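You operate a simulated robot arm through the tools that you are given. There is no shell and no other tool. Be economical: measure what you need, move in short steps, check, and stop when the job is done.

You are at the controls of a simulated robot arm. One attempt, no reset.

## Task
Swap the capped blue roller in the press for the red one.
Fine: pull the press slide out; stand the capped one on the bench; the other stands in the nest; push the slide back in; press nothing.

It is judged by the outcome, as a careful person would: the job done as asked, and still so three seconds after it is handed in. It fails if anything else is knocked over, pushed out of place, dropped, spilled or broken.

## Robot
A 6-joint arm with a two-finger parallel gripper, fixed in place. Base frame: the origin is at the foot of the arm, x ahead of it, y to its left, z up; the work surface is at about z = 880. Readings come in mm, degrees, newtons and seconds.
With the tool pointing down near the work surface it reaches from about 240 to 640 mm from the base axis. Its first joint turns from -66.0 to 66.0 degrees. Payload 2.7 kg.
Tool frame: the origin (TCP) lies between the finger pads and is the grasp point; the fingertips stand 23 mm ahead of it; z points along the fingers, y is the line along which they close. The gripper opens to 94 mm. The fingers are 38 mm wide and 10 mm thick; the gripper's body (54 by 96 mm) begins 39 mm behind the TCP.
Orientation is told as [roll, pitch, yaw] about the base's x, y, z axes, in that order, counted from this pose: with the fingers straight down and closing along the base's y, the tool's x points along the base's -x, its y along +y and its z along -z.

## Interface
- The arm moves only by the tool nudge_tool. Its argument "moves" is a list of rows, each a list of 7 numbers: the shift along the tool's x, y, z in units of 20 mm (1.0 is 20 mm), then the turn, a rotation vector about the tool's x, y, z in units of 4 degrees (1.0 is 4 degrees), then the finger opening in mm, from 0 to 94. In form: [[x, y, z, wx, wy, wz, fingers], ...]. A call has 1 to 12 rows; each row shifts and turns the commanded pose from where the row before left it, along the tool's axes as they then stand. A call with a number of a shift or a turn outside -1 to 1 is refused whole. A row lasts 0.2 s, in which the tool goes at most 50 mm and 8.6 degrees; a call with a longer step from one row to the next is refused whole, and so is a gripper value outside its range. Where a pose cannot be reached the arm comes as near as it can. A force on the tool above 70 N (or 10 N above the force at the start of the call, whichever is more), or a blocked arm, ends the call early, and 0.2 s more pass. The fingers move at their own pace (about 45 mm/s each) and stop on an object; they squeeze with about 40 N. The grip force told is the motor's: it shows also when the fingers shut on nothing. Time passes only in rows, and 0.2 s behind the last, so rows that do not move let the fingers close. It gives the time, the measured TCP pose, the force on the tool (base axes), the opening and the grip force at its end, in the units of the frame above (readings bear some noise), and new pictures: "show" is both (left out), scene, wrist or none.
- Cameras (640 x 400 px; columns grow to the right, rows downward): "scene" is fixed at [81.8, -441.2, 1400.8]; the picture's right is [0.80, -0.60, 0.00], its down [-0.30, -0.39, -0.87] and it looks along [0.52, 0.69, -0.49] (base axes); focal length 345 px, centre (320, 200). "wrist" rides on the gripper at [86, 16, -74] in the tool frame; the picture's right is [-0.18, 0.98, 0.00], its down [-0.58, -0.11, -0.81] and it looks along [-0.79, -0.15, 0.59] (tool axes); focal length 243 px, centre (320, 200).
- point_at(camera, pixels): there is no depth. For up to 12 entries [column, row, z] of the newest picture of that camera ("zoom" is the newest enlarged one), the place [x, y] in the base frame at which the ray of that pixel passes the height z, good to about 3 mm, but the place of the scene camera against the robot may be out by one fixed shift of up to 25 mm in any direction. The clock stands still meanwhile.
- close_up(camera, box): a new picture of the part [left, top, right, bottom] of that camera's present view, enlarged. The clock stands still meanwhile.
- sign_off(): hands the job in; it is judged then, once.

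Keep the steps short. Do not move on a guess: measure, check each grasp and each placing, and mend mistakes. In all there are 80 turns and 200 pictures (those below and enlarged ones count). Leave the gripper open and the arm clear of the work at the hand-in unless told otherwise, and finish with a single line.

The tools are called after ">>>" as a command line: name --pt "numbers of a row" for each row, then --argument value for the rest, lists and objects as JSON in quotes. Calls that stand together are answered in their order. nudge_tool: Moves the arm, as the interface text tells. Its arguments: {"type":"object","properties":{"moves":{"type":"array","items":{"type":"array","items":{"type":"number"}}},"show":{"type":"string","enum":["both","scene","wrist","none"]}},"required":["moves"]} The other tools are called the same way: point_at (camera, pixels) gives the place at which the rays of pixels pass given heights; close_up (camera, box) takes an enlarged picture of a part of a camera's view; sign_off () hands the job in.

At the start:

```text
t: 0.0
tcp_pos: [366.7, 107.2, 1183.1]
tool_rot: [0.0, 0.0, 0.1]
ft_force: [-0.2, -0.3, -0.2]
gripper_width: 94.1
grip_force: 0.0
```

scene: 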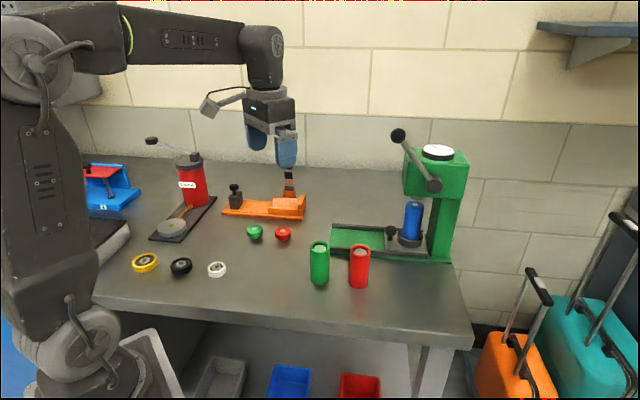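
wrist: 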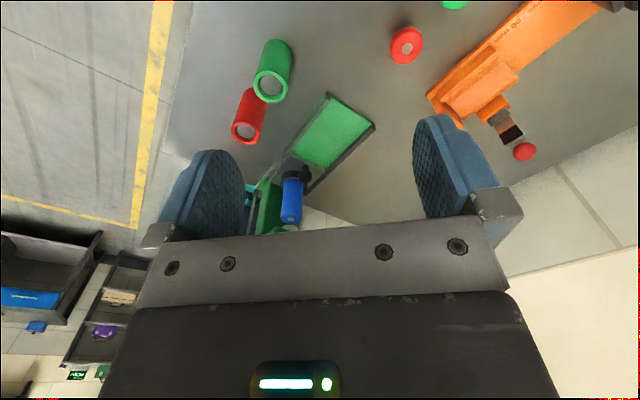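

I'll look closely at the press and the rollers first.

>>> close_up --camera "scene" --box '[290, 120, 490, 300]'

>>> close_up --camera "wrist" --box '[210, 20, 450, 240]'

>>> point_at --camera "scene" --pixels '[[319, 283, 880], [359, 285, 880], [410, 243, 890], [391, 232, 920], [413, 204, 960], [332, 245, 880], [450, 262, 880], [334, 226, 890], [319, 246, 960], [359, 249, 960]]'

>>> point_at --camera "wrist" --pixels '[[271, 88, 960], [246, 130, 960], [290, 215, 900], [293, 175, 960], [306, 172, 920], [328, 95, 895], [374, 124, 895]]'

```text
2.22 times, centred on (390, 210) of scene
```

zoom: 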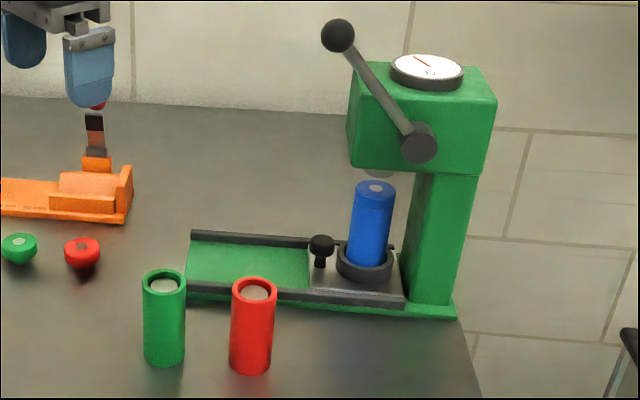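

```text
1.82 times, centred on (330, 130) of wrist
```

zoom: 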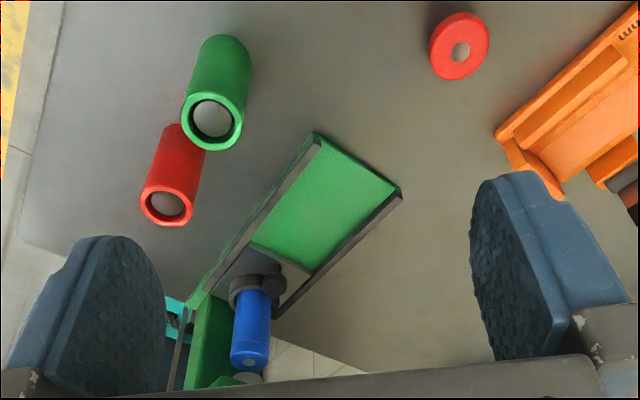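

```text
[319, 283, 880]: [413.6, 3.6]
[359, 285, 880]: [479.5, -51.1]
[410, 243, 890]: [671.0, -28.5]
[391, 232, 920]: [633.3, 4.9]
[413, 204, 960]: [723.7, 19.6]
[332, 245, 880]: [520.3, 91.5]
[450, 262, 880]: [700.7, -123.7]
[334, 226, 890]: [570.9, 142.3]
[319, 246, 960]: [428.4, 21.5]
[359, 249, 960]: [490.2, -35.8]
```

```text
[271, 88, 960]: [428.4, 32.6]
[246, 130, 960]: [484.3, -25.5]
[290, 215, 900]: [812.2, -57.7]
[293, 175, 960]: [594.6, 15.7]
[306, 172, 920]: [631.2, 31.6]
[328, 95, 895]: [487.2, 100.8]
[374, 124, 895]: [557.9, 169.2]
```

Blue stands in the nest, with the slide running at about -45° and a knob on its outer end. I'll go nearer and turn the tool to line up with the slide axis, so the wrist camera looks along it.

>>> nudge_tool --pt "-0.7 0 0.6 0 0 0 94" --pt "-0.7 0 0.6 0 0 0 94" --pt "-0.7 0 0.6 0 0 0 94" --pt "-0.7 0 0.6 0 0 0 94" --pt "-0.7 0 0.6 0 0 0 94" --pt "0 0 0 0 0 1 94" --pt "0 0 0 0 0 1 94" --pt "0 0 0 0 0 1 94" --pt "0 0 0 0 0 1 94" --pt "0 0 0 0 0 1 94" --pt "0 0 0 0 0 1 94" --pt "0 0 0 0 0 1 94" --show "none"

>>> nudge_tool --pt "0 0 0 0 0 1 94" --pt "0 0 0 0 0 1 94" --pt "0 0 0 0 0 1 94" --pt "0 0 0 0 0 1 94" --pt "0 0 0 0 0 0.25 94" --show "both"

```text
t: 2.6
tcp_pos: [435.7, 109.3, 1122.4]
tool_rot: [0.0, 0.0, -28.1]
ft_force: [0.0, -0.1, 0.2]
gripper_width: 94.3
grip_force: 0.1
```

```text
t: 3.8
tcp_pos: [434.3, 108.1, 1123.7]
tool_rot: [0.1, 0.1, -45.0]
ft_force: [0.7, -0.2, -0.9]
gripper_width: 94.0
grip_force: 0.0
```

scene: 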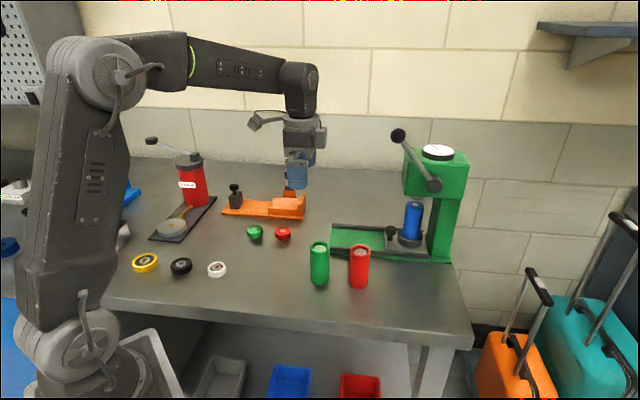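
wrist: 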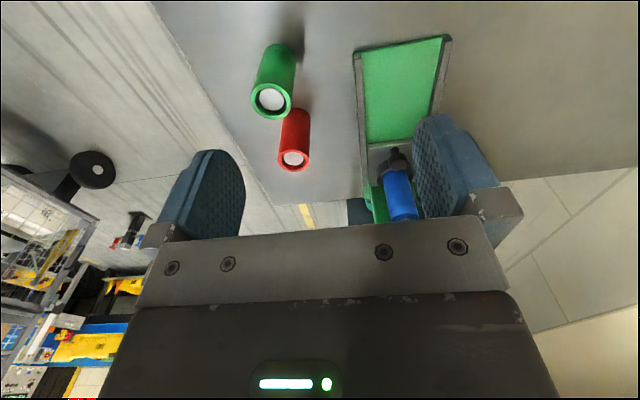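

The rails are now nearly upright in the wrist picture. I'll measure the rail direction, roller tops and knob from here.

>>> close_up --camera "wrist" --box '[240, 20, 480, 240]'

>>> point_at --camera "wrist" --pixels '[[355, 55, 892], [446, 38, 892], [366, 180, 892], [430, 115, 892], [398, 157, 920], [403, 213, 970], [270, 100, 960], [293, 159, 960], [270, 100, 975], [293, 159, 975], [275, 46, 880], [295, 110, 880]]'

```text
1.82 times, centred on (360, 130) of wrist
```

zoom: 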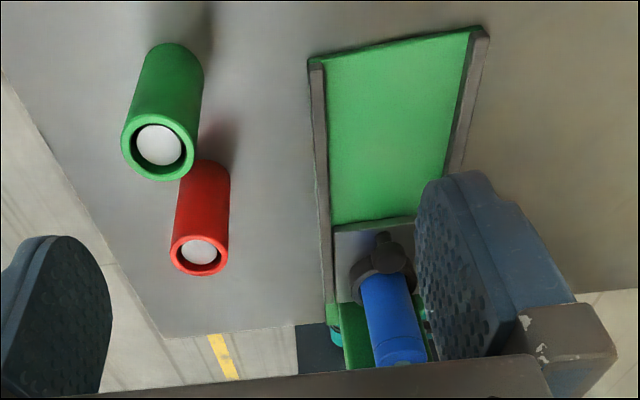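

```text
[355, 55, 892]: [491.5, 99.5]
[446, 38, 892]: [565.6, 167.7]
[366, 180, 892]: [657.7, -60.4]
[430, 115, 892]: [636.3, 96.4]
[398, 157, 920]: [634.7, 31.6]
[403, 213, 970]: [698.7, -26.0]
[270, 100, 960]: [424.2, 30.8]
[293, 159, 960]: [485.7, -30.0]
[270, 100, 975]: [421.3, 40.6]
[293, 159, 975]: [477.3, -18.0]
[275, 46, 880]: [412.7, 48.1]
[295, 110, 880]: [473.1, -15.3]
```

The rails run at about -44.5° and red stands near (485,-31), top at about 960. Now the distance between knob and nest, and some slide edges.

>>> point_at --camera "scene" --pixels '[[390, 240.6, 895], [409.8, 240.5, 895], [391, 230, 925], [413, 204.5, 980], [387, 248, 895], [426, 250, 895], [398, 135, 1150], [332, 226, 890], [332, 249, 885], [451, 262, 880], [390, 240.6, 890], [404, 168, 1060]]'

>>> close_up --camera "scene" --box '[370, 190, 450, 265]'

```text
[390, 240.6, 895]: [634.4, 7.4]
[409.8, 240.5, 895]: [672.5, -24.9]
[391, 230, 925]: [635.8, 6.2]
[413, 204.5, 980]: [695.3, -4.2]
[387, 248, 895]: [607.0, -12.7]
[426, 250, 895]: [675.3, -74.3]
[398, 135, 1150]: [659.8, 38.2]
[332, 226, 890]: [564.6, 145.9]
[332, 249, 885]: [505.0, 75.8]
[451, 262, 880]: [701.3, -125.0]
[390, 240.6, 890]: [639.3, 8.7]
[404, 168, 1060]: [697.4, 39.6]
```

```text
5.33 times, centred on (410, 228) of scene
```

zoom: 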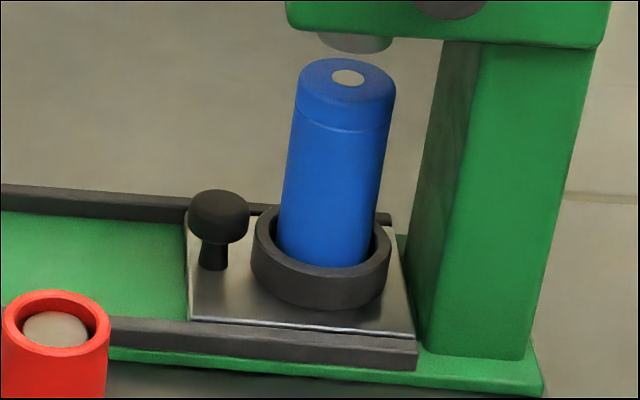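

The knob stands about 50 mm outward of the nest. I'll approach along the slide axis from its outer end and take a nearer look, staying clear of the lever.

>>> nudge_tool --pt "-0.64 0.725 0.95 0 0 0 94" --pt "-0.64 0.725 0.95 0 0 0 94" --pt "-0.64 0.725 0.95 0 0 0 94" --pt "-0.64 0.725 0.95 0 0 0 94" --pt "-0.64 0.725 0.95 0 0 0 94" --pt "-0.64 0.725 0.95 0 0 0 94" --pt "0 0 0 0 0 0 94"

```text
t: 5.4
tcp_pos: [552.2, 114.9, 1008.0]
tool_rot: [0.0, 0.0, -44.9]
ft_force: [-0.3, -0.2, 0.0]
gripper_width: 94.3
grip_force: 0.1
```

scene: 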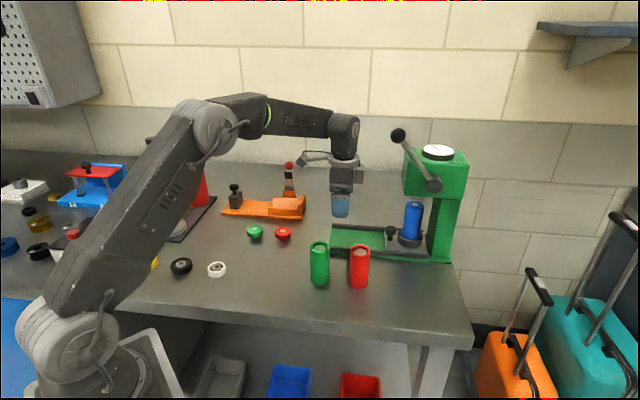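
wrist: 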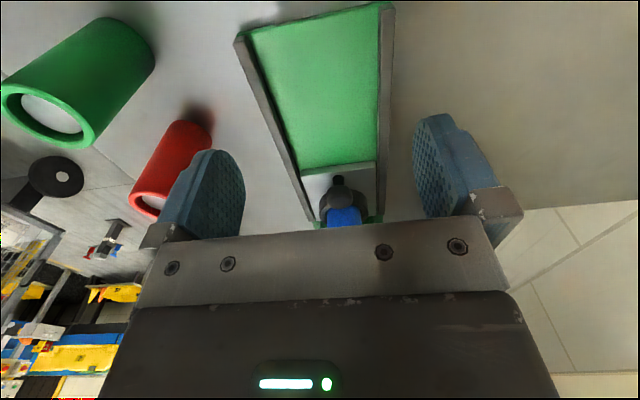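

>>> close_up --camera "wrist" --box '[220, 0, 430, 240]'

>>> point_at --camera "wrist" --pixels '[[236, 42, 892], [391, 8, 892], [300, 180, 892], [384, 175, 892], [338, 181, 925], [338, 181, 930], [302, 173, 895], [375, 161, 895]]'

```text
1.67 times, centred on (325, 120) of wrist
```

zoom: 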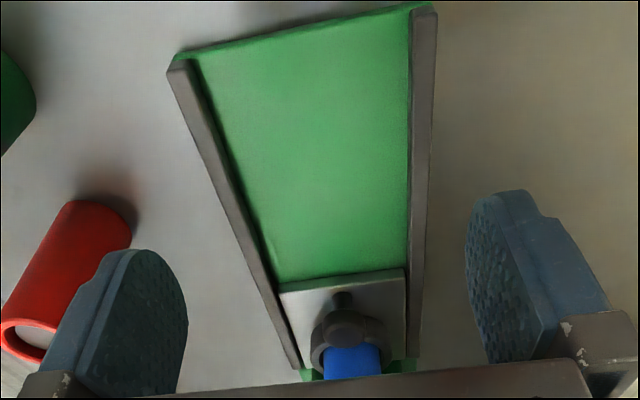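

```text
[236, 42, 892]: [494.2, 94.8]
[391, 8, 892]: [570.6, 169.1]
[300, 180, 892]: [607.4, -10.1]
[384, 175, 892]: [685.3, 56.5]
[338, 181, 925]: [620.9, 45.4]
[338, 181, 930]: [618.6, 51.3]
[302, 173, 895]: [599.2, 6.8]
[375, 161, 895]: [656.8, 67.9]
```

>>> point_at --camera "wrist" --pixels '[[338.8, 177, 895], [338.8, 190, 918], [338.8, 195, 925], [338.8, 195, 930], [339, 188, 918]]'

>>> point_at --camera "scene" --pixels '[[391, 232, 925], [390, 240.6, 895], [387, 249, 895], [388, 235, 895], [332, 249, 890], [332, 226, 890], [404, 196, 1000], [393, 135, 1150]]'

```text
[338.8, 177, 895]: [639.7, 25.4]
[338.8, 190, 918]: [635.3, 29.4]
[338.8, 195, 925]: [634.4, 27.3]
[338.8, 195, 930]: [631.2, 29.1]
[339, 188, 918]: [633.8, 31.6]
```

```text
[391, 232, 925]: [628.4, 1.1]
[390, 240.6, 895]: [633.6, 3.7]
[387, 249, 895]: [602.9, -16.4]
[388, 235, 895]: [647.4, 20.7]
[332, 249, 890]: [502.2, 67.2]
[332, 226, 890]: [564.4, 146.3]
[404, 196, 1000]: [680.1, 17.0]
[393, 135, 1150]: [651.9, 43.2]
```

Knob estimated at (636,28), cap z about 920. I'll tilt the tool 24° so its body leans away from the press head, and narrow the fingers.

>>> nudge_tool --pt "0 0 0 0 -1 0 60" --pt "0 0 0 0 -1 0 60" --pt "0 0 0 0 -1 0 60" --pt "0 0 0 0 -1 0 60" --pt "0 0 0 0 -1 0 60" --pt "0 0 0 0 -1 0 60" --pt "-0.6 0 0.7 0 0 0 60" --pt "-0.6 0 0.7 0 0 0 60" --pt "-0.6 0 0.7 0 0 0 60"

```text
t: 7.4
tcp_pos: [586.1, 80.0, 985.5]
tool_rot: [0.0, -24.0, -44.8]
ft_force: [0.1, 0.5, 0.3]
gripper_width: 60.0
grip_force: 0.1
```

scene: 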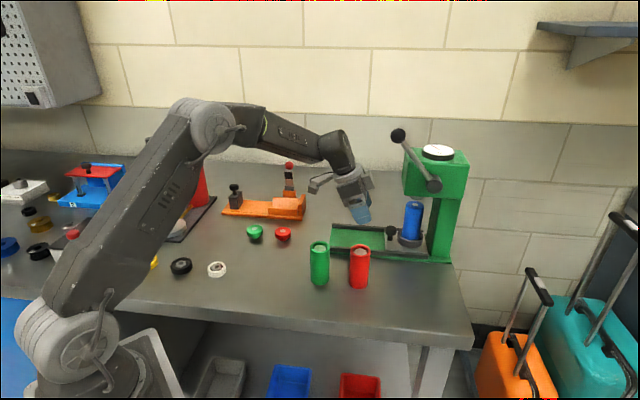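
wrist: 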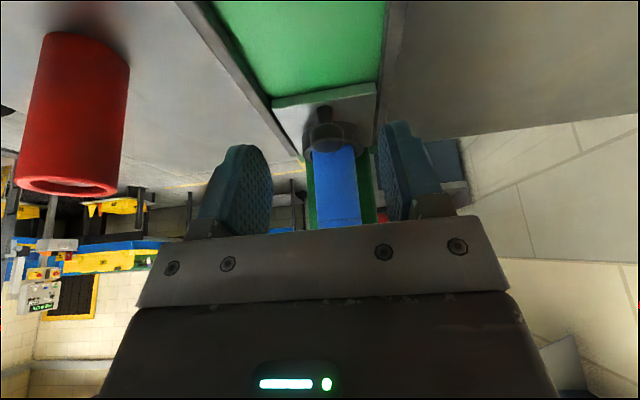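

>>> close_up --camera "wrist" --box '[240, 70, 420, 240]'

>>> point_at --camera "wrist" --pixels '[[325, 110, 895], [325, 135, 920], [325, 135, 925], [275, 104, 895], [377, 88, 895]]'

```text
2.35 times, centred on (330, 155) of wrist
```

zoom: 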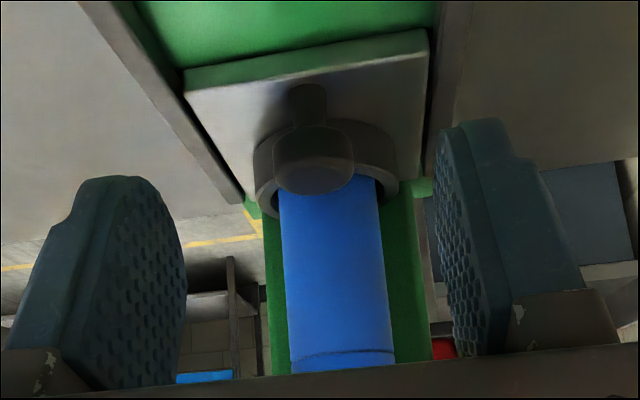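

```text
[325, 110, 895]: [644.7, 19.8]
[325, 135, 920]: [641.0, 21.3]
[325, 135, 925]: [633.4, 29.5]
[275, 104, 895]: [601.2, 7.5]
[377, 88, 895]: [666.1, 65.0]
```

The knob sits centred between the fingers (knob col 315 in the zoom, pads at 185 and 440). I'll approach it along the tool, stopping just short.

>>> nudge_tool --pt "-0.36 -0.02 0.78 0 0 0 60" --pt "-0.36 -0.02 0.78 0 0 0 60" --pt "-0.36 -0.02 0.78 0 0 0 60" --pt "-0.36 -0.02 0.78 0 0 0 60"

>>> close_up --camera "scene" --box '[310, 130, 470, 270]'

```text
t: 8.4
tcp_pos: [622.1, 43.2, 939.3]
tool_rot: [-0.1, -24.0, -44.9]
ft_force: [-0.3, -0.5, -0.1]
gripper_width: 59.6
grip_force: 0.0
```

scene: 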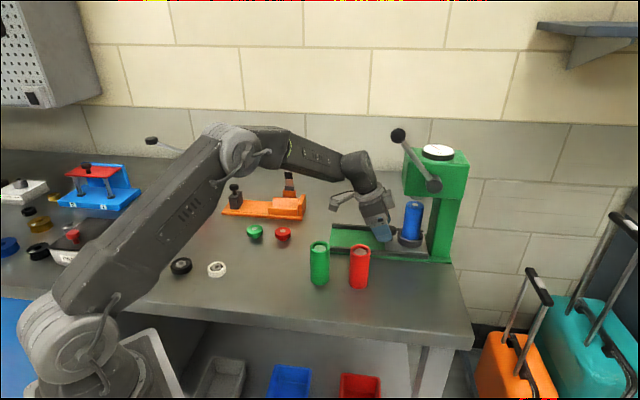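
wrist: 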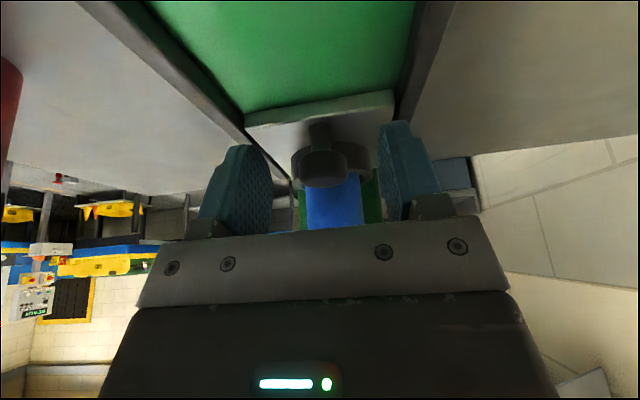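

```text
2.86 times, centred on (390, 200) of scene
```

zoom: 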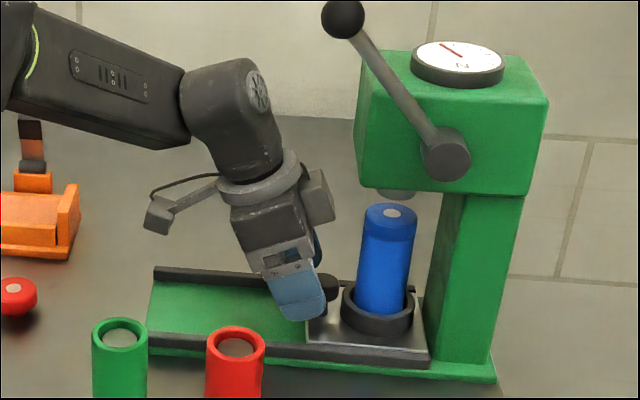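

The knob sits at (324,165) and the TCP projects at about (320,182), so roughly 18 mm remain. Taking the last step and closing.

>>> nudge_tool --pt "-0.25 0.05 0.4 0 0 0 60" --pt "-0.25 0.05 0.4 0 0 0 60" --pt "0 0 0 0 0 0 20" --pt "0 0 0 0 0 0 20" --pt "0 0 0 0 0 0 20" --pt "0 0 0 0 0 0 20"

>>> close_up --camera "scene" --box '[310, 130, 470, 270]'

```text
t: 9.8
tcp_pos: [635.0, 31.2, 928.7]
tool_rot: [-0.2, -24.0, -45.2]
ft_force: [-14.7, -12.4, 2.7]
gripper_width: 28.8
grip_force: 9.5
```

scene: 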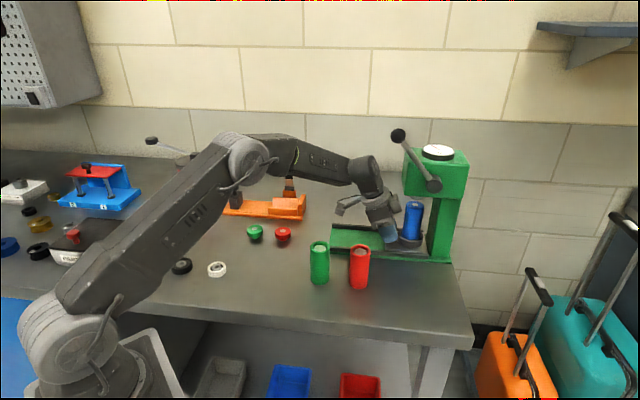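
wrist: 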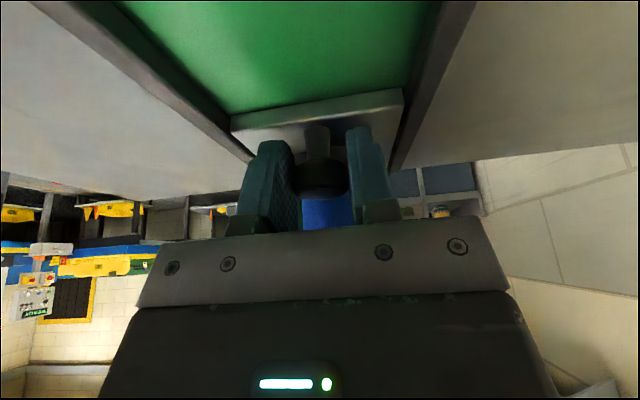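

```text
2.86 times, centred on (390, 200) of scene
```

zoom: 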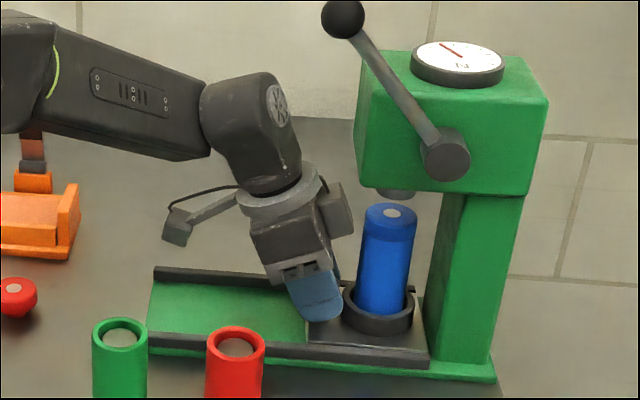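

The left pad touches first (side force about 19 N along -y), so the knob lies slightly to -y. I'll ease over by 2 mm and finish closing.

>>> nudge_tool --pt "0 -0.08 0 0 0 0 15" --pt "0 0 0 0 0 0 15" --pt "0 0 0 0 0 0 15" --show "none"

```text
t: 10.6
tcp_pos: [632.0, 31.3, 928.8]
tool_rot: [-0.1, -24.0, -45.0]
ft_force: [-10.6, -13.5, -1.5]
gripper_width: 27.4
grip_force: 45.4
```

Knob gripped (27.4 mm, 45 N). Pulling the slide outward a little and watching the forces.

>>> nudge_tool --pt "0 -0.05 0 0 0 0 15" --pt "0.27 0 -0.12 0 0 0 15" --pt "0.45 0 -0.2 0 0 0 15" --pt "0.45 0 -0.2 0 0 0 15" --show "scene"

```text
t: 11.6
tcp_pos: [614.9, 50.8, 929.6]
tool_rot: [0.1, -24.0, -44.8]
ft_force: [-1.9, -3.9, -2.4]
gripper_width: 27.5
grip_force: 44.7
```

scene: 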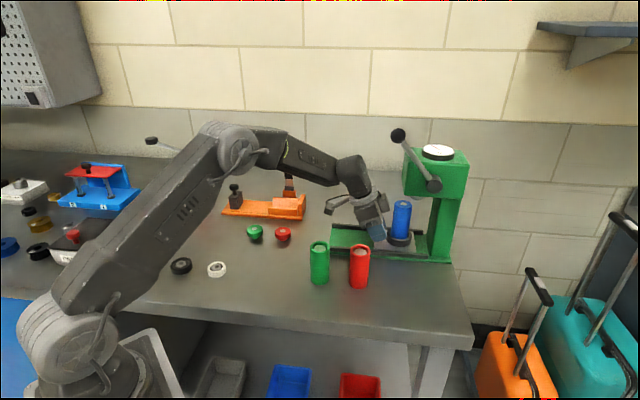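

The slide moves with the roller upright and low force. Continuing outward.

>>> nudge_tool --pt "0.45 0 -0.2 0 0 0 15" --pt "0.45 0 -0.2 0 0 0 15" --pt "0.45 0 -0.2 0 0 0 15" --pt "0.45 0 -0.2 0 0 0 15" --pt "0.45 0 -0.2 0 0 0 15" --show "scene"

```text
t: 12.8
tcp_pos: [580.5, 85.8, 929.6]
tool_rot: [-0.1, -24.0, -45.0]
ft_force: [0.9, -2.3, -2.6]
gripper_width: 27.3
grip_force: 44.8
```

scene: 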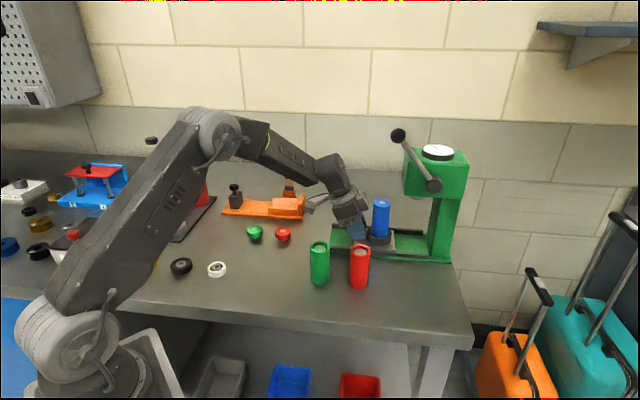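

>>> nudge_tool --pt "0.35 0 -0.155 0 0 0 15" --pt "0.35 0 -0.155 0 0 0 15" --pt "0.35 0 -0.155 0 0 0 15" --pt "0 0 0 0 0 0 15" --show "scene"

```text
t: 13.8
tcp_pos: [563.3, 101.1, 929.7]
tool_rot: [0.1, -24.0, -44.9]
ft_force: [0.7, 0.5, -2.3]
gripper_width: 27.3
grip_force: 45.0
```

scene: 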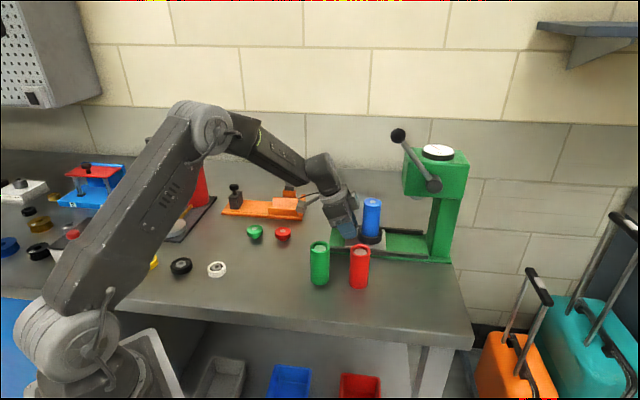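

Moved 98 mm and still free. A few gentle millimetres more, to gain room from the lever.

>>> nudge_tool --pt "0.2 0 -0.089 0 0 0 15" --pt "0.2 0 -0.089 0 0 0 15" --pt "0.2 0 -0.089 0 0 0 15" --pt "0 0 0 0 0 0 15" --show "none"

```text
t: 14.8
tcp_pos: [555.4, 110.3, 929.5]
tool_rot: [0.0, -24.0, -44.9]
ft_force: [0.9, -0.4, -0.3]
gripper_width: 27.2
grip_force: 44.5
```

>>> nudge_tool --pt "0.2 0 -0.089 0 0 0 15" --pt "0.2 0 -0.089 0 0 0 15" --pt "0 0 0 0 0 0 15" --show "scene"

>>> close_up --camera "scene" --box '[290, 130, 470, 290]'

```text
t: 15.6
tcp_pos: [549.7, 117.3, 929.6]
tool_rot: [0.1, -24.0, -44.8]
ft_force: [0.6, -0.3, 0.7]
gripper_width: 27.8
grip_force: 45.6
```

scene: 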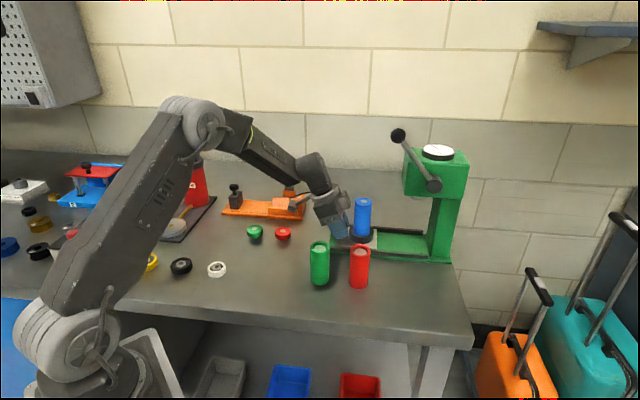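

```text
2.50 times, centred on (380, 210) of scene
```

zoom: 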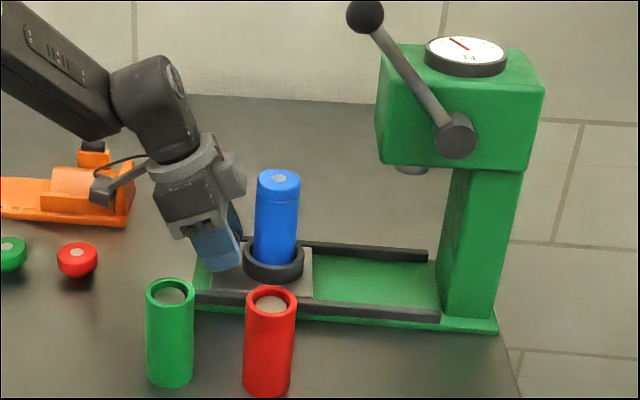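

The slide is about 118 mm out, nest near (587,77), well clear of the head. Releasing the knob and backing off along the tool.

>>> nudge_tool --pt "0 0 0 0 0 0 60" --pt "0 0 0 0 0 0 60" --pt "0 0 0 0 0 0 60" --pt "0 0 -0.8 0 0 0 60" --pt "0 0 -1 0 0 0 60" --pt "0 0 -1 0 0 0 60" --pt "0 0 -1 0 0 0 60" --pt "0 0 -1 0 0 0 60" --show "both"

```text
t: 17.4
tcp_pos: [520.5, 144.6, 1015.7]
tool_rot: [0.0, -24.0, -44.8]
ft_force: [-0.6, 0.5, 0.6]
gripper_width: 60.0
grip_force: 0.0
```

scene: 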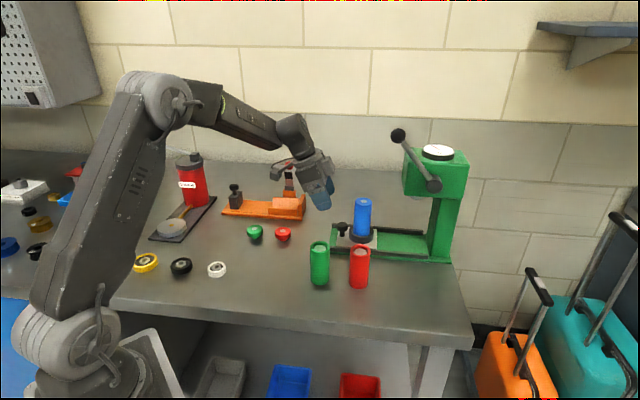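
wrist: 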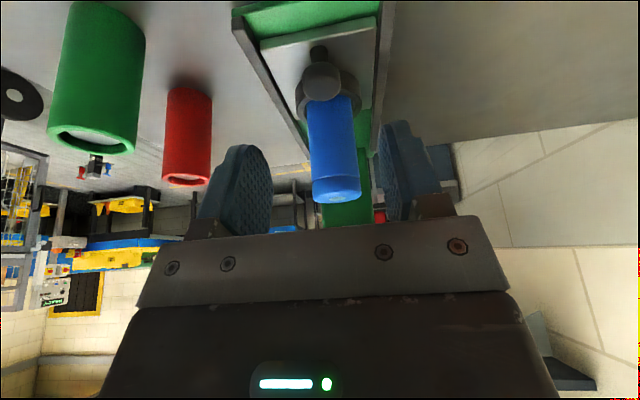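

Blue still stands in the nest. I'll go straight up, level the tool and open fully, then measure blue.

>>> nudge_tool --pt "-0.407 0 -0.914 0 0 0 94" --pt "-0.407 0 -0.914 0 0 0 94" --pt "-0.407 0 -0.914 0 0 0 94" --pt "0 0 0 0 1 0 94" --pt "0 0 0 0 1 0 94" --pt "0 0 0 0 1 0 94" --pt "0 0 0 0 1 0 94" --pt "0 0 0 0 1 0 94" --pt "0 0 0 0 1 0 94" --pt "0 0 0 0 0 0 94" --show "wrist"

>>> close_up --camera "wrist" --box '[200, 0, 440, 230]'

```text
t: 19.6
tcp_pos: [520.8, 143.6, 1077.6]
tool_rot: [0.0, 0.1, -45.0]
ft_force: [-0.7, -0.7, 0.2]
gripper_width: 93.9
grip_force: 0.0
```

wrist: 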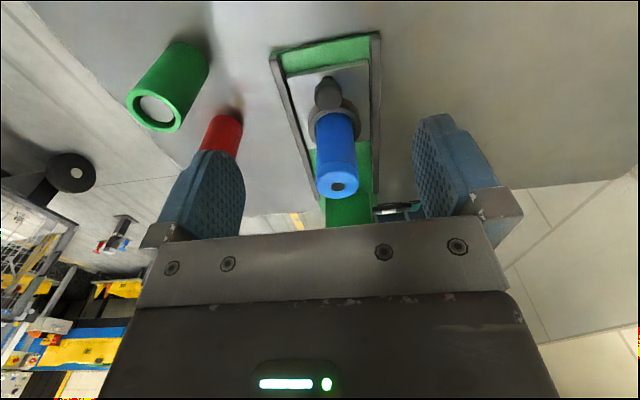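

```text
1.74 times, centred on (320, 115) of wrist
```

zoom: 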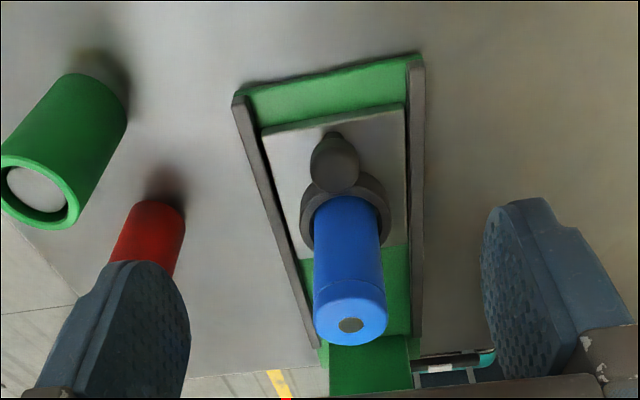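

>>> point_at --camera "wrist" --pixels '[[337.8, 185, 970], [337.8, 185, 980], [337.8, 185, 990], [330, 98, 925], [329, 80, 895], [309, 132, 912], [361, 124, 912], [335, 120, 890], [332, 127, 912], [293, 66, 895], [367, 60, 895]]'

>>> point_at --camera "scene" --pixels '[[363, 201, 980], [341, 230, 925], [360, 240, 895], [363, 201, 970], [363, 201, 990]]'

```text
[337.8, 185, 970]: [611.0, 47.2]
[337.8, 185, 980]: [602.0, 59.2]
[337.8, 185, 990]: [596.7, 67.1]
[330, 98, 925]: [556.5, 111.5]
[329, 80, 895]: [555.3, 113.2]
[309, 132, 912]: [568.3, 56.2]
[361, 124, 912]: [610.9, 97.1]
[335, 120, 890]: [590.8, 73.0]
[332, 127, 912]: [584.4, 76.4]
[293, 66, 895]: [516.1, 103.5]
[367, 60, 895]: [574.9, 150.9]
```

```text
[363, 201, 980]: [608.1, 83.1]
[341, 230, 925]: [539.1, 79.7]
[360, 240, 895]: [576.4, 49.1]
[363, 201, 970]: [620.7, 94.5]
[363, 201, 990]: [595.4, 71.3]
```

Blue is at about (590,77), top near z 995; knob at (556,112). I'll move above blue, tips well over its top, watching the lever.

>>> nudge_tool --pt "-0.8 0.01 0.27 0 0 0 94" --pt "-0.8 0.01 0.27 0 0 0 94" --pt "-0.8 0.01 0.27 0 0 0 94" --pt "-0.8 0.01 0.27 0 0 0 94" --pt "-0.8 0.01 0.27 0 0 0 94" --pt "-0.8 0.01 0.27 0 0 0 94" --pt "0 0 0 0 0 0 94" --show "both"

>>> close_up --camera "scene" --box '[290, 110, 470, 270]'

```text
t: 21.2
tcp_pos: [589.3, 76.2, 1045.4]
tool_rot: [0.1, 0.0, -44.9]
ft_force: [-0.2, -0.2, -0.4]
gripper_width: 93.9
grip_force: 0.1
```

scene: 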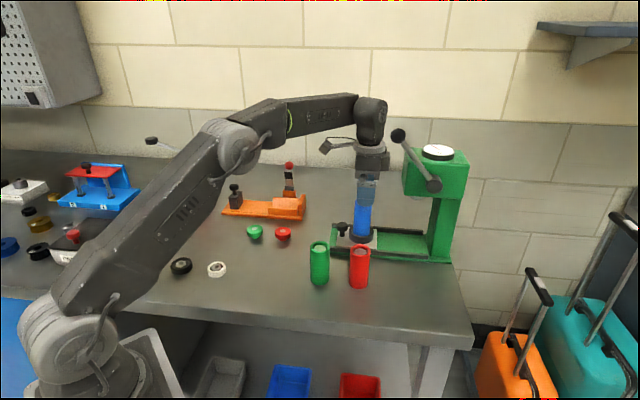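
wrist: 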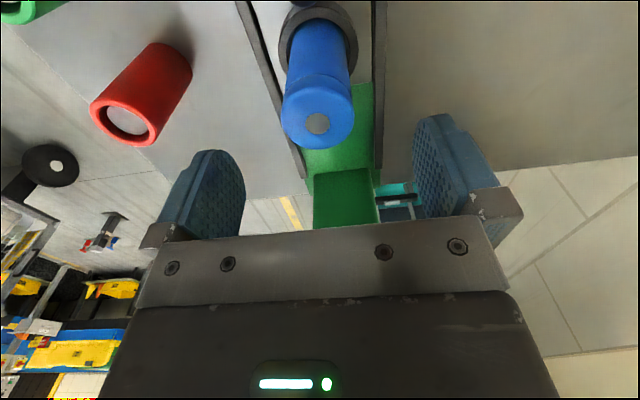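

```text
2.50 times, centred on (380, 190) of scene
```

zoom: 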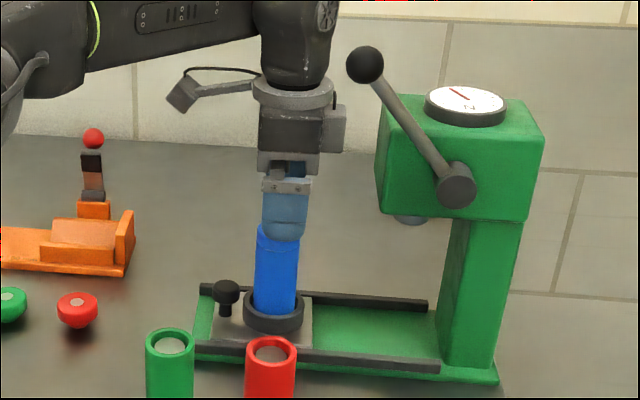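

>>> point_at --camera "wrist" --pixels '[[318, 124, 985], [318, 124, 995], [318, 124, 1000], [285, 112, 990], [355, 108, 990], [317, 40, 912], [122, 122, 960], [122, 122, 965]]'

```text
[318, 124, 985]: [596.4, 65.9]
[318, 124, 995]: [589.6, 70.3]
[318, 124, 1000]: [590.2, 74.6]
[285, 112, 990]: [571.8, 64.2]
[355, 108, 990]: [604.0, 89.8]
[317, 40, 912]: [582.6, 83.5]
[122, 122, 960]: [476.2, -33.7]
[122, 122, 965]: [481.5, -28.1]
```

Blue's axis is at about (589.5,75), matching the TCP. I'll descend to z≈966, where the body stays above the cap and the pads sit below the seam, then close gently.

>>> nudge_tool --pt "0 0 0.66 0 0 0 94" --pt "0 0 0.66 0 0 0 94" --pt "0 0 0.66 0 0 0 94" --pt "0 0 0.66 0 0 0 94" --pt "0 0 0.66 0 0 0 94" --pt "0 0 0.62 0 0 0 94" --pt "0 0 0 0 0 0 55" --show "both"

>>> close_up --camera "scene" --box '[310, 150, 420, 260]'

```text
t: 22.8
tcp_pos: [589.0, 76.2, 965.4]
tool_rot: [0.0, -0.1, -44.9]
ft_force: [-0.2, -0.3, -1.3]
gripper_width: 58.9
grip_force: 0.1
```

scene: 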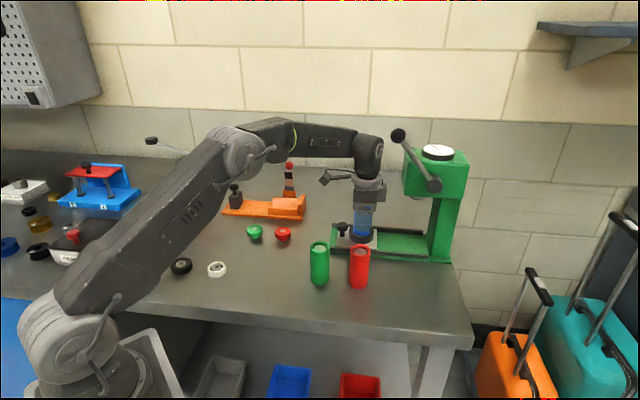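
wrist: 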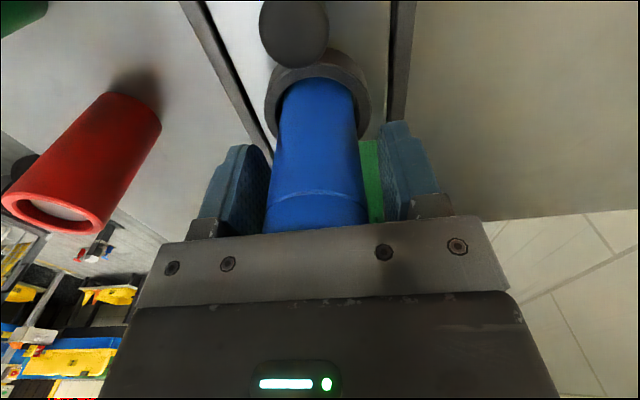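

```text
3.64 times, centred on (365, 205) of scene
```

zoom: 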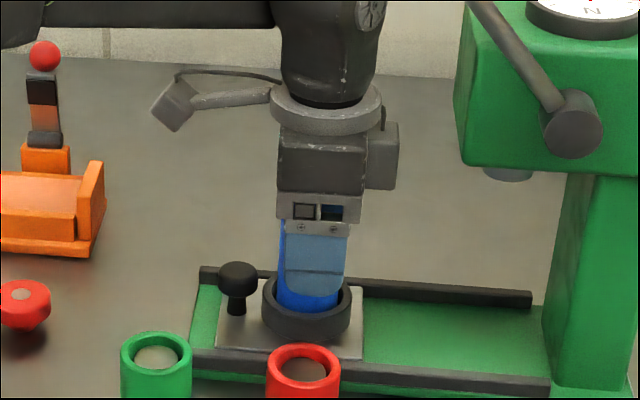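

The seam sits at row ~192, and blue appears slightly toward the left pad. Measuring both before I close.

>>> point_at --camera "wrist" --pixels '[[318, 190, 965], [318, 190, 970], [318, 190, 975], [318, 190, 980], [268, 195, 975], [366, 190, 975], [265, 90, 912], [370, 88, 912]]'

```text
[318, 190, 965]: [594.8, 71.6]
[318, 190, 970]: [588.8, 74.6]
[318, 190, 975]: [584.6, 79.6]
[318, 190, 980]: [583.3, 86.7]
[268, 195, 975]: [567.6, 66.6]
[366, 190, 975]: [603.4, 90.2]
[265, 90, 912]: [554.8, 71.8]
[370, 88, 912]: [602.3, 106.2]
```

The seam is at about z 985, so the pads grip the body below it; the lateral error is about 1 mm. Correcting and closing.

>>> nudge_tool --pt "0 -0.06 0 0 0 0 50" --pt "0 0 0 0 0 0 44" --pt "0 0 0 0 0 0 36" --pt "0 0 0 0 0 0 30" --pt "0 0 0 0 0 0 30" --show "none"

```text
t: 24.0
tcp_pos: [589.6, 76.0, 965.9]
tool_rot: [0.0, -0.1, -44.8]
ft_force: [0.5, 0.4, -0.5]
gripper_width: 41.3
grip_force: 40.2
```

Firm grip at 41.3 mm with no side force. Lifting straight up.

>>> nudge_tool --pt "0 0 -0.3 0 0 0 30" --pt "0 0 -0.4 0 0 0 30" --pt "0 0 -0.5 0 0 0 30" --pt "0 0 -0.5 0 0 0 30" --pt "0 0 -0.5 0 0 0 30" --show "both"

>>> close_up --camera "scene" --box '[290, 130, 440, 270]'

```text
t: 25.2
tcp_pos: [587.6, 76.3, 1010.5]
tool_rot: [0.1, 0.0, -44.9]
ft_force: [1.0, 0.2, -2.2]
gripper_width: 41.6
grip_force: 40.4
```

scene: 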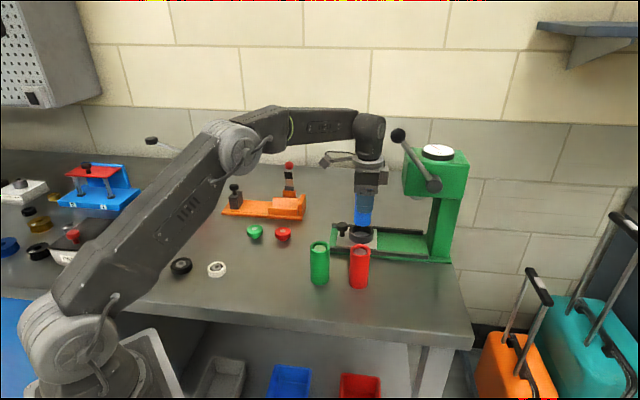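
wrist: 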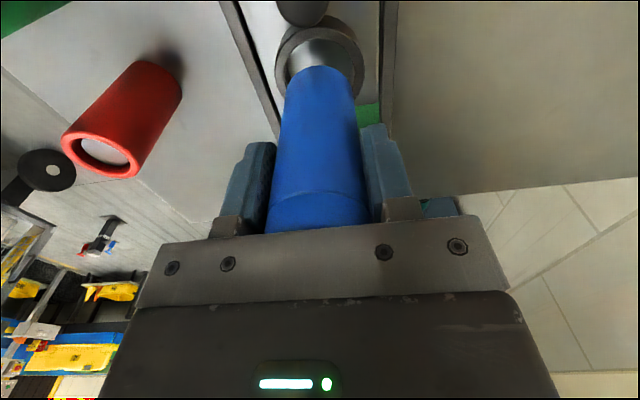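

```text
2.86 times, centred on (365, 200) of scene
```

zoom: 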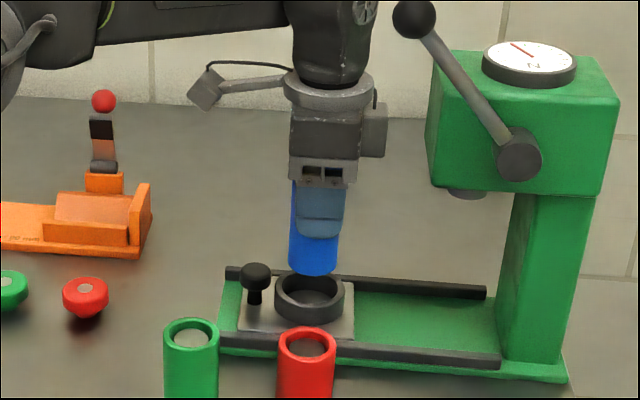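

Blue is lifted clean. Now I'll look for a free spot on the bench.

>>> point_at --camera "scene" --pixels '[[255, 232, 885], [283, 234, 885], [216, 270, 885], [181, 267, 885], [265, 275, 880], [280, 265, 880], [305, 215, 880], [223, 212, 880], [300, 240, 880], [319, 280, 880], [270, 290, 880]]'

```text
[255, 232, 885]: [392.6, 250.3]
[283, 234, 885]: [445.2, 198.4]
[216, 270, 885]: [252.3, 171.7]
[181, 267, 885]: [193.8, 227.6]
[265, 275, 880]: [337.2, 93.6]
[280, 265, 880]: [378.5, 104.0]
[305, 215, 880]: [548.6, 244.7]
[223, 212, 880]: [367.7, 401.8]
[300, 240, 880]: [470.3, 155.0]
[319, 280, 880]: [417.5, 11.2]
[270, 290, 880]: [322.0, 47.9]
```

Free spot chosen near (375,125), over 100 mm from the green roller, the caps and the rails. Raising and carrying blue there.

>>> nudge_tool --pt "0 0 -1 0 0 0 30" --pt "0 0 -1 0 0 0 30" --pt "0.92 -0.58 0 0 0 0 30" --pt "0.92 -0.58 0 0 0 0 30" --pt "0.92 -0.58 0 0 0 0 30" --pt "0.92 -0.58 0 0 0 0 30" --pt "0.92 -0.58 0 0 0 0 30" --pt "0.92 -0.58 0 0 0 0 30" --pt "0.92 -0.58 0 0 0 0 30" --pt "0.92 -0.58 0 0 0 0 30" --pt "0.92 -0.58 0 0 0 0 30" --pt "0.92 -0.58 0 0 0 0 30" --show "both"

```text
t: 27.8
tcp_pos: [374.8, 123.9, 1049.5]
tool_rot: [0.0, 0.0, -45.1]
ft_force: [-0.4, 0.4, -2.9]
gripper_width: 41.4
grip_force: 40.0
```

scene: 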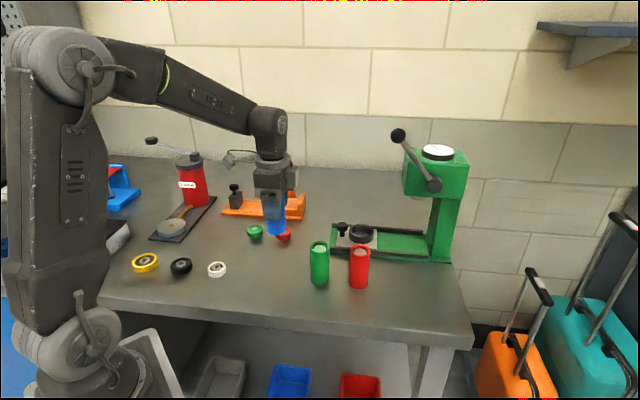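
wrist: 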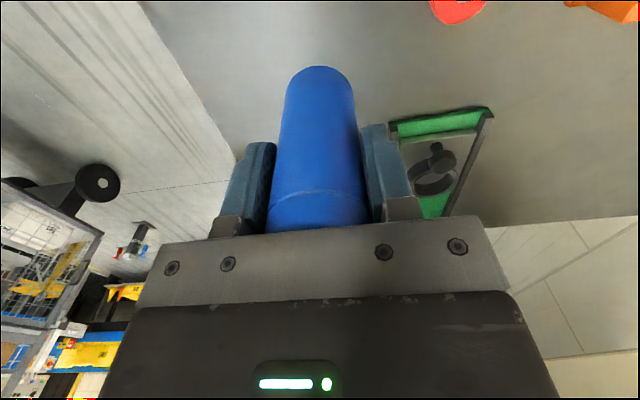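

The spot below is empty. Descending fast to z≈965, then in small steps until contact.

>>> nudge_tool --pt "0 0 0.84 0 0 0 30" --pt "0 0 0.84 0 0 0 30" --pt "0 0 0.84 0 0 0 30" --pt "0 0 0.84 0 0 0 30" --pt "0 0 0.84 0 0 0 30" --pt "0 0 0 0 0 0 30" --show "scene"

>>> close_up --camera "scene" --box '[220, 160, 340, 280]'

```text
t: 29.2
tcp_pos: [376.0, 124.1, 966.1]
tool_rot: [-0.1, -0.1, -45.0]
ft_force: [0.2, 0.4, -2.6]
gripper_width: 41.3
grip_force: 40.0
```

scene: 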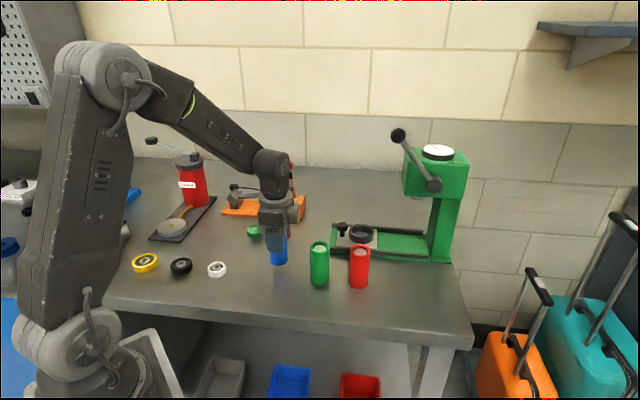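

```text
3.33 times, centred on (280, 220) of scene
```

zoom: 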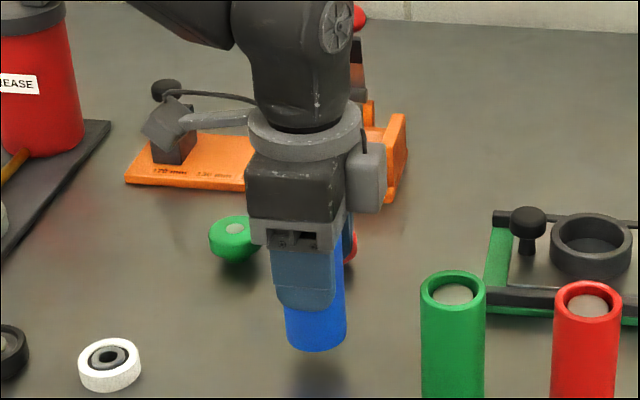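

>>> nudge_tool --pt "0 0 0.2 0 0 0 30" --pt "0 0 0.15 0 0 0 30" --pt "0 0 0.1 0 0 0 30" --show "none"

>>> nudge_tool --pt "0 0 0.1 0 0 0 30" --pt "0 0 0 0 0 0 30" --show "none"

>>> close_up --camera "scene" --box '[240, 200, 320, 280]'

```text
t: 30.0
tcp_pos: [375.5, 125.1, 956.8]
tool_rot: [0.0, 0.1, -44.8]
ft_force: [-0.9, -0.3, -2.0]
gripper_width: 41.6
grip_force: 39.9
```

```text
t: 30.6
tcp_pos: [376.1, 123.6, 955.5]
tool_rot: [0.0, 0.0, -44.9]
ft_force: [-0.5, -0.2, -2.5]
gripper_width: 41.3
grip_force: 40.0
```

```text
5.00 times, centred on (280, 240) of scene
```

zoom: 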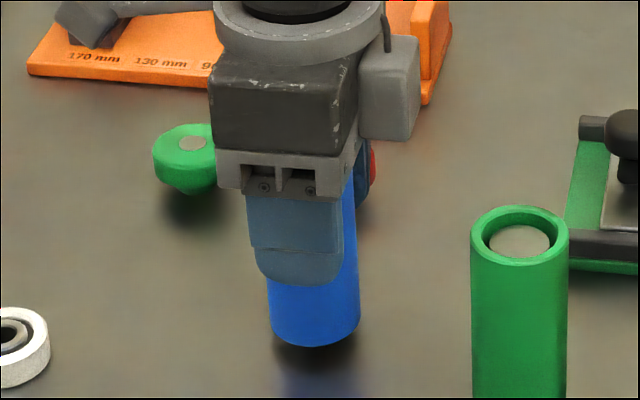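

Nearly down. Going on in 2 mm steps.

>>> nudge_tool --pt "0 0 0.1 0 0 0 30" --pt "0 0 0.1 0 0 0 30" --pt "0 0 0 0 0 0 30" --show "none"

>>> nudge_tool --pt "0 0 0.1 0 0 0 30" --pt "0 0 0 0 0 0 30" --show "none"

>>> close_up --camera "scene" --box '[240, 200, 320, 280]'

```text
t: 31.4
tcp_pos: [376.1, 122.7, 950.2]
tool_rot: [0.0, 0.0, -44.9]
ft_force: [0.2, 0.1, -2.1]
gripper_width: 41.2
grip_force: 39.8
```

```text
t: 32.0
tcp_pos: [376.2, 122.1, 949.1]
tool_rot: [-0.1, -0.1, -45.0]
ft_force: [0.5, -0.3, -2.0]
gripper_width: 41.4
grip_force: 40.3
```

```text
5.00 times, centred on (280, 240) of scene
```

zoom: 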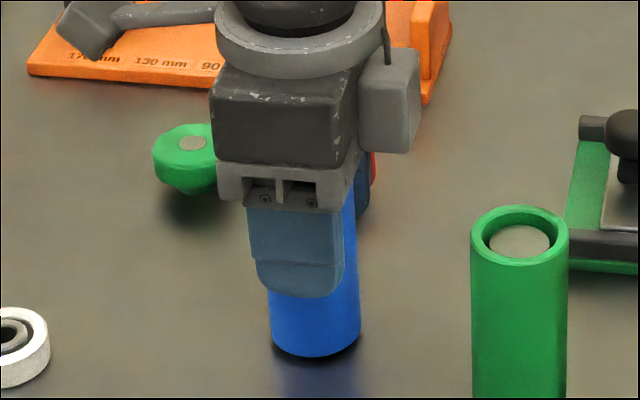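

>>> nudge_tool --pt "0 0 0.08 0 0 0 30" --pt "0 0 0 0 0 0 30" --show "none"

>>> nudge_tool --pt "0 0 0.08 0 0 0 30" --pt "0 0 0 0 0 0 30" --show "none"

>>> close_up --camera "scene" --box '[240, 200, 320, 280]'

```text
t: 32.6
tcp_pos: [375.4, 124.9, 947.9]
tool_rot: [0.0, 0.0, -44.9]
ft_force: [0.7, -0.4, -3.5]
gripper_width: 41.2
grip_force: 39.5
```

```text
t: 33.2
tcp_pos: [375.8, 123.9, 946.5]
tool_rot: [0.0, 0.1, -45.0]
ft_force: [-0.5, -1.0, 0.0]
gripper_width: 41.2
grip_force: 40.0
```

```text
5.00 times, centred on (280, 240) of scene
```

zoom: 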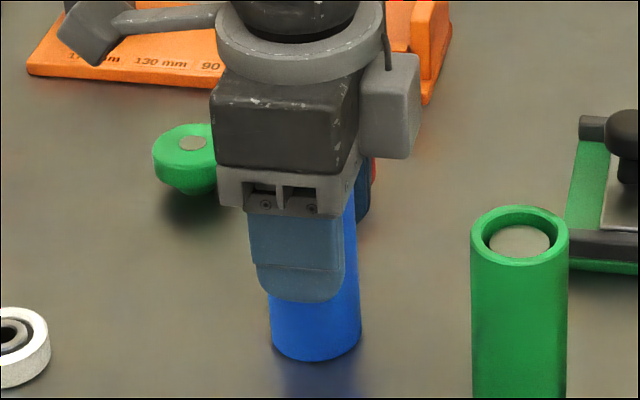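

>>> nudge_tool --pt "0 0 0.06 0 0 0 30" --pt "0 0 0 0 0 0 30" --show "none"

```text
t: 33.8
tcp_pos: [377.2, 123.9, 946.8]
tool_rot: [0.1, 0.1, -45.0]
ft_force: [-5.7, 1.0, 18.4]
gripper_width: 41.3
grip_force: 39.8
```

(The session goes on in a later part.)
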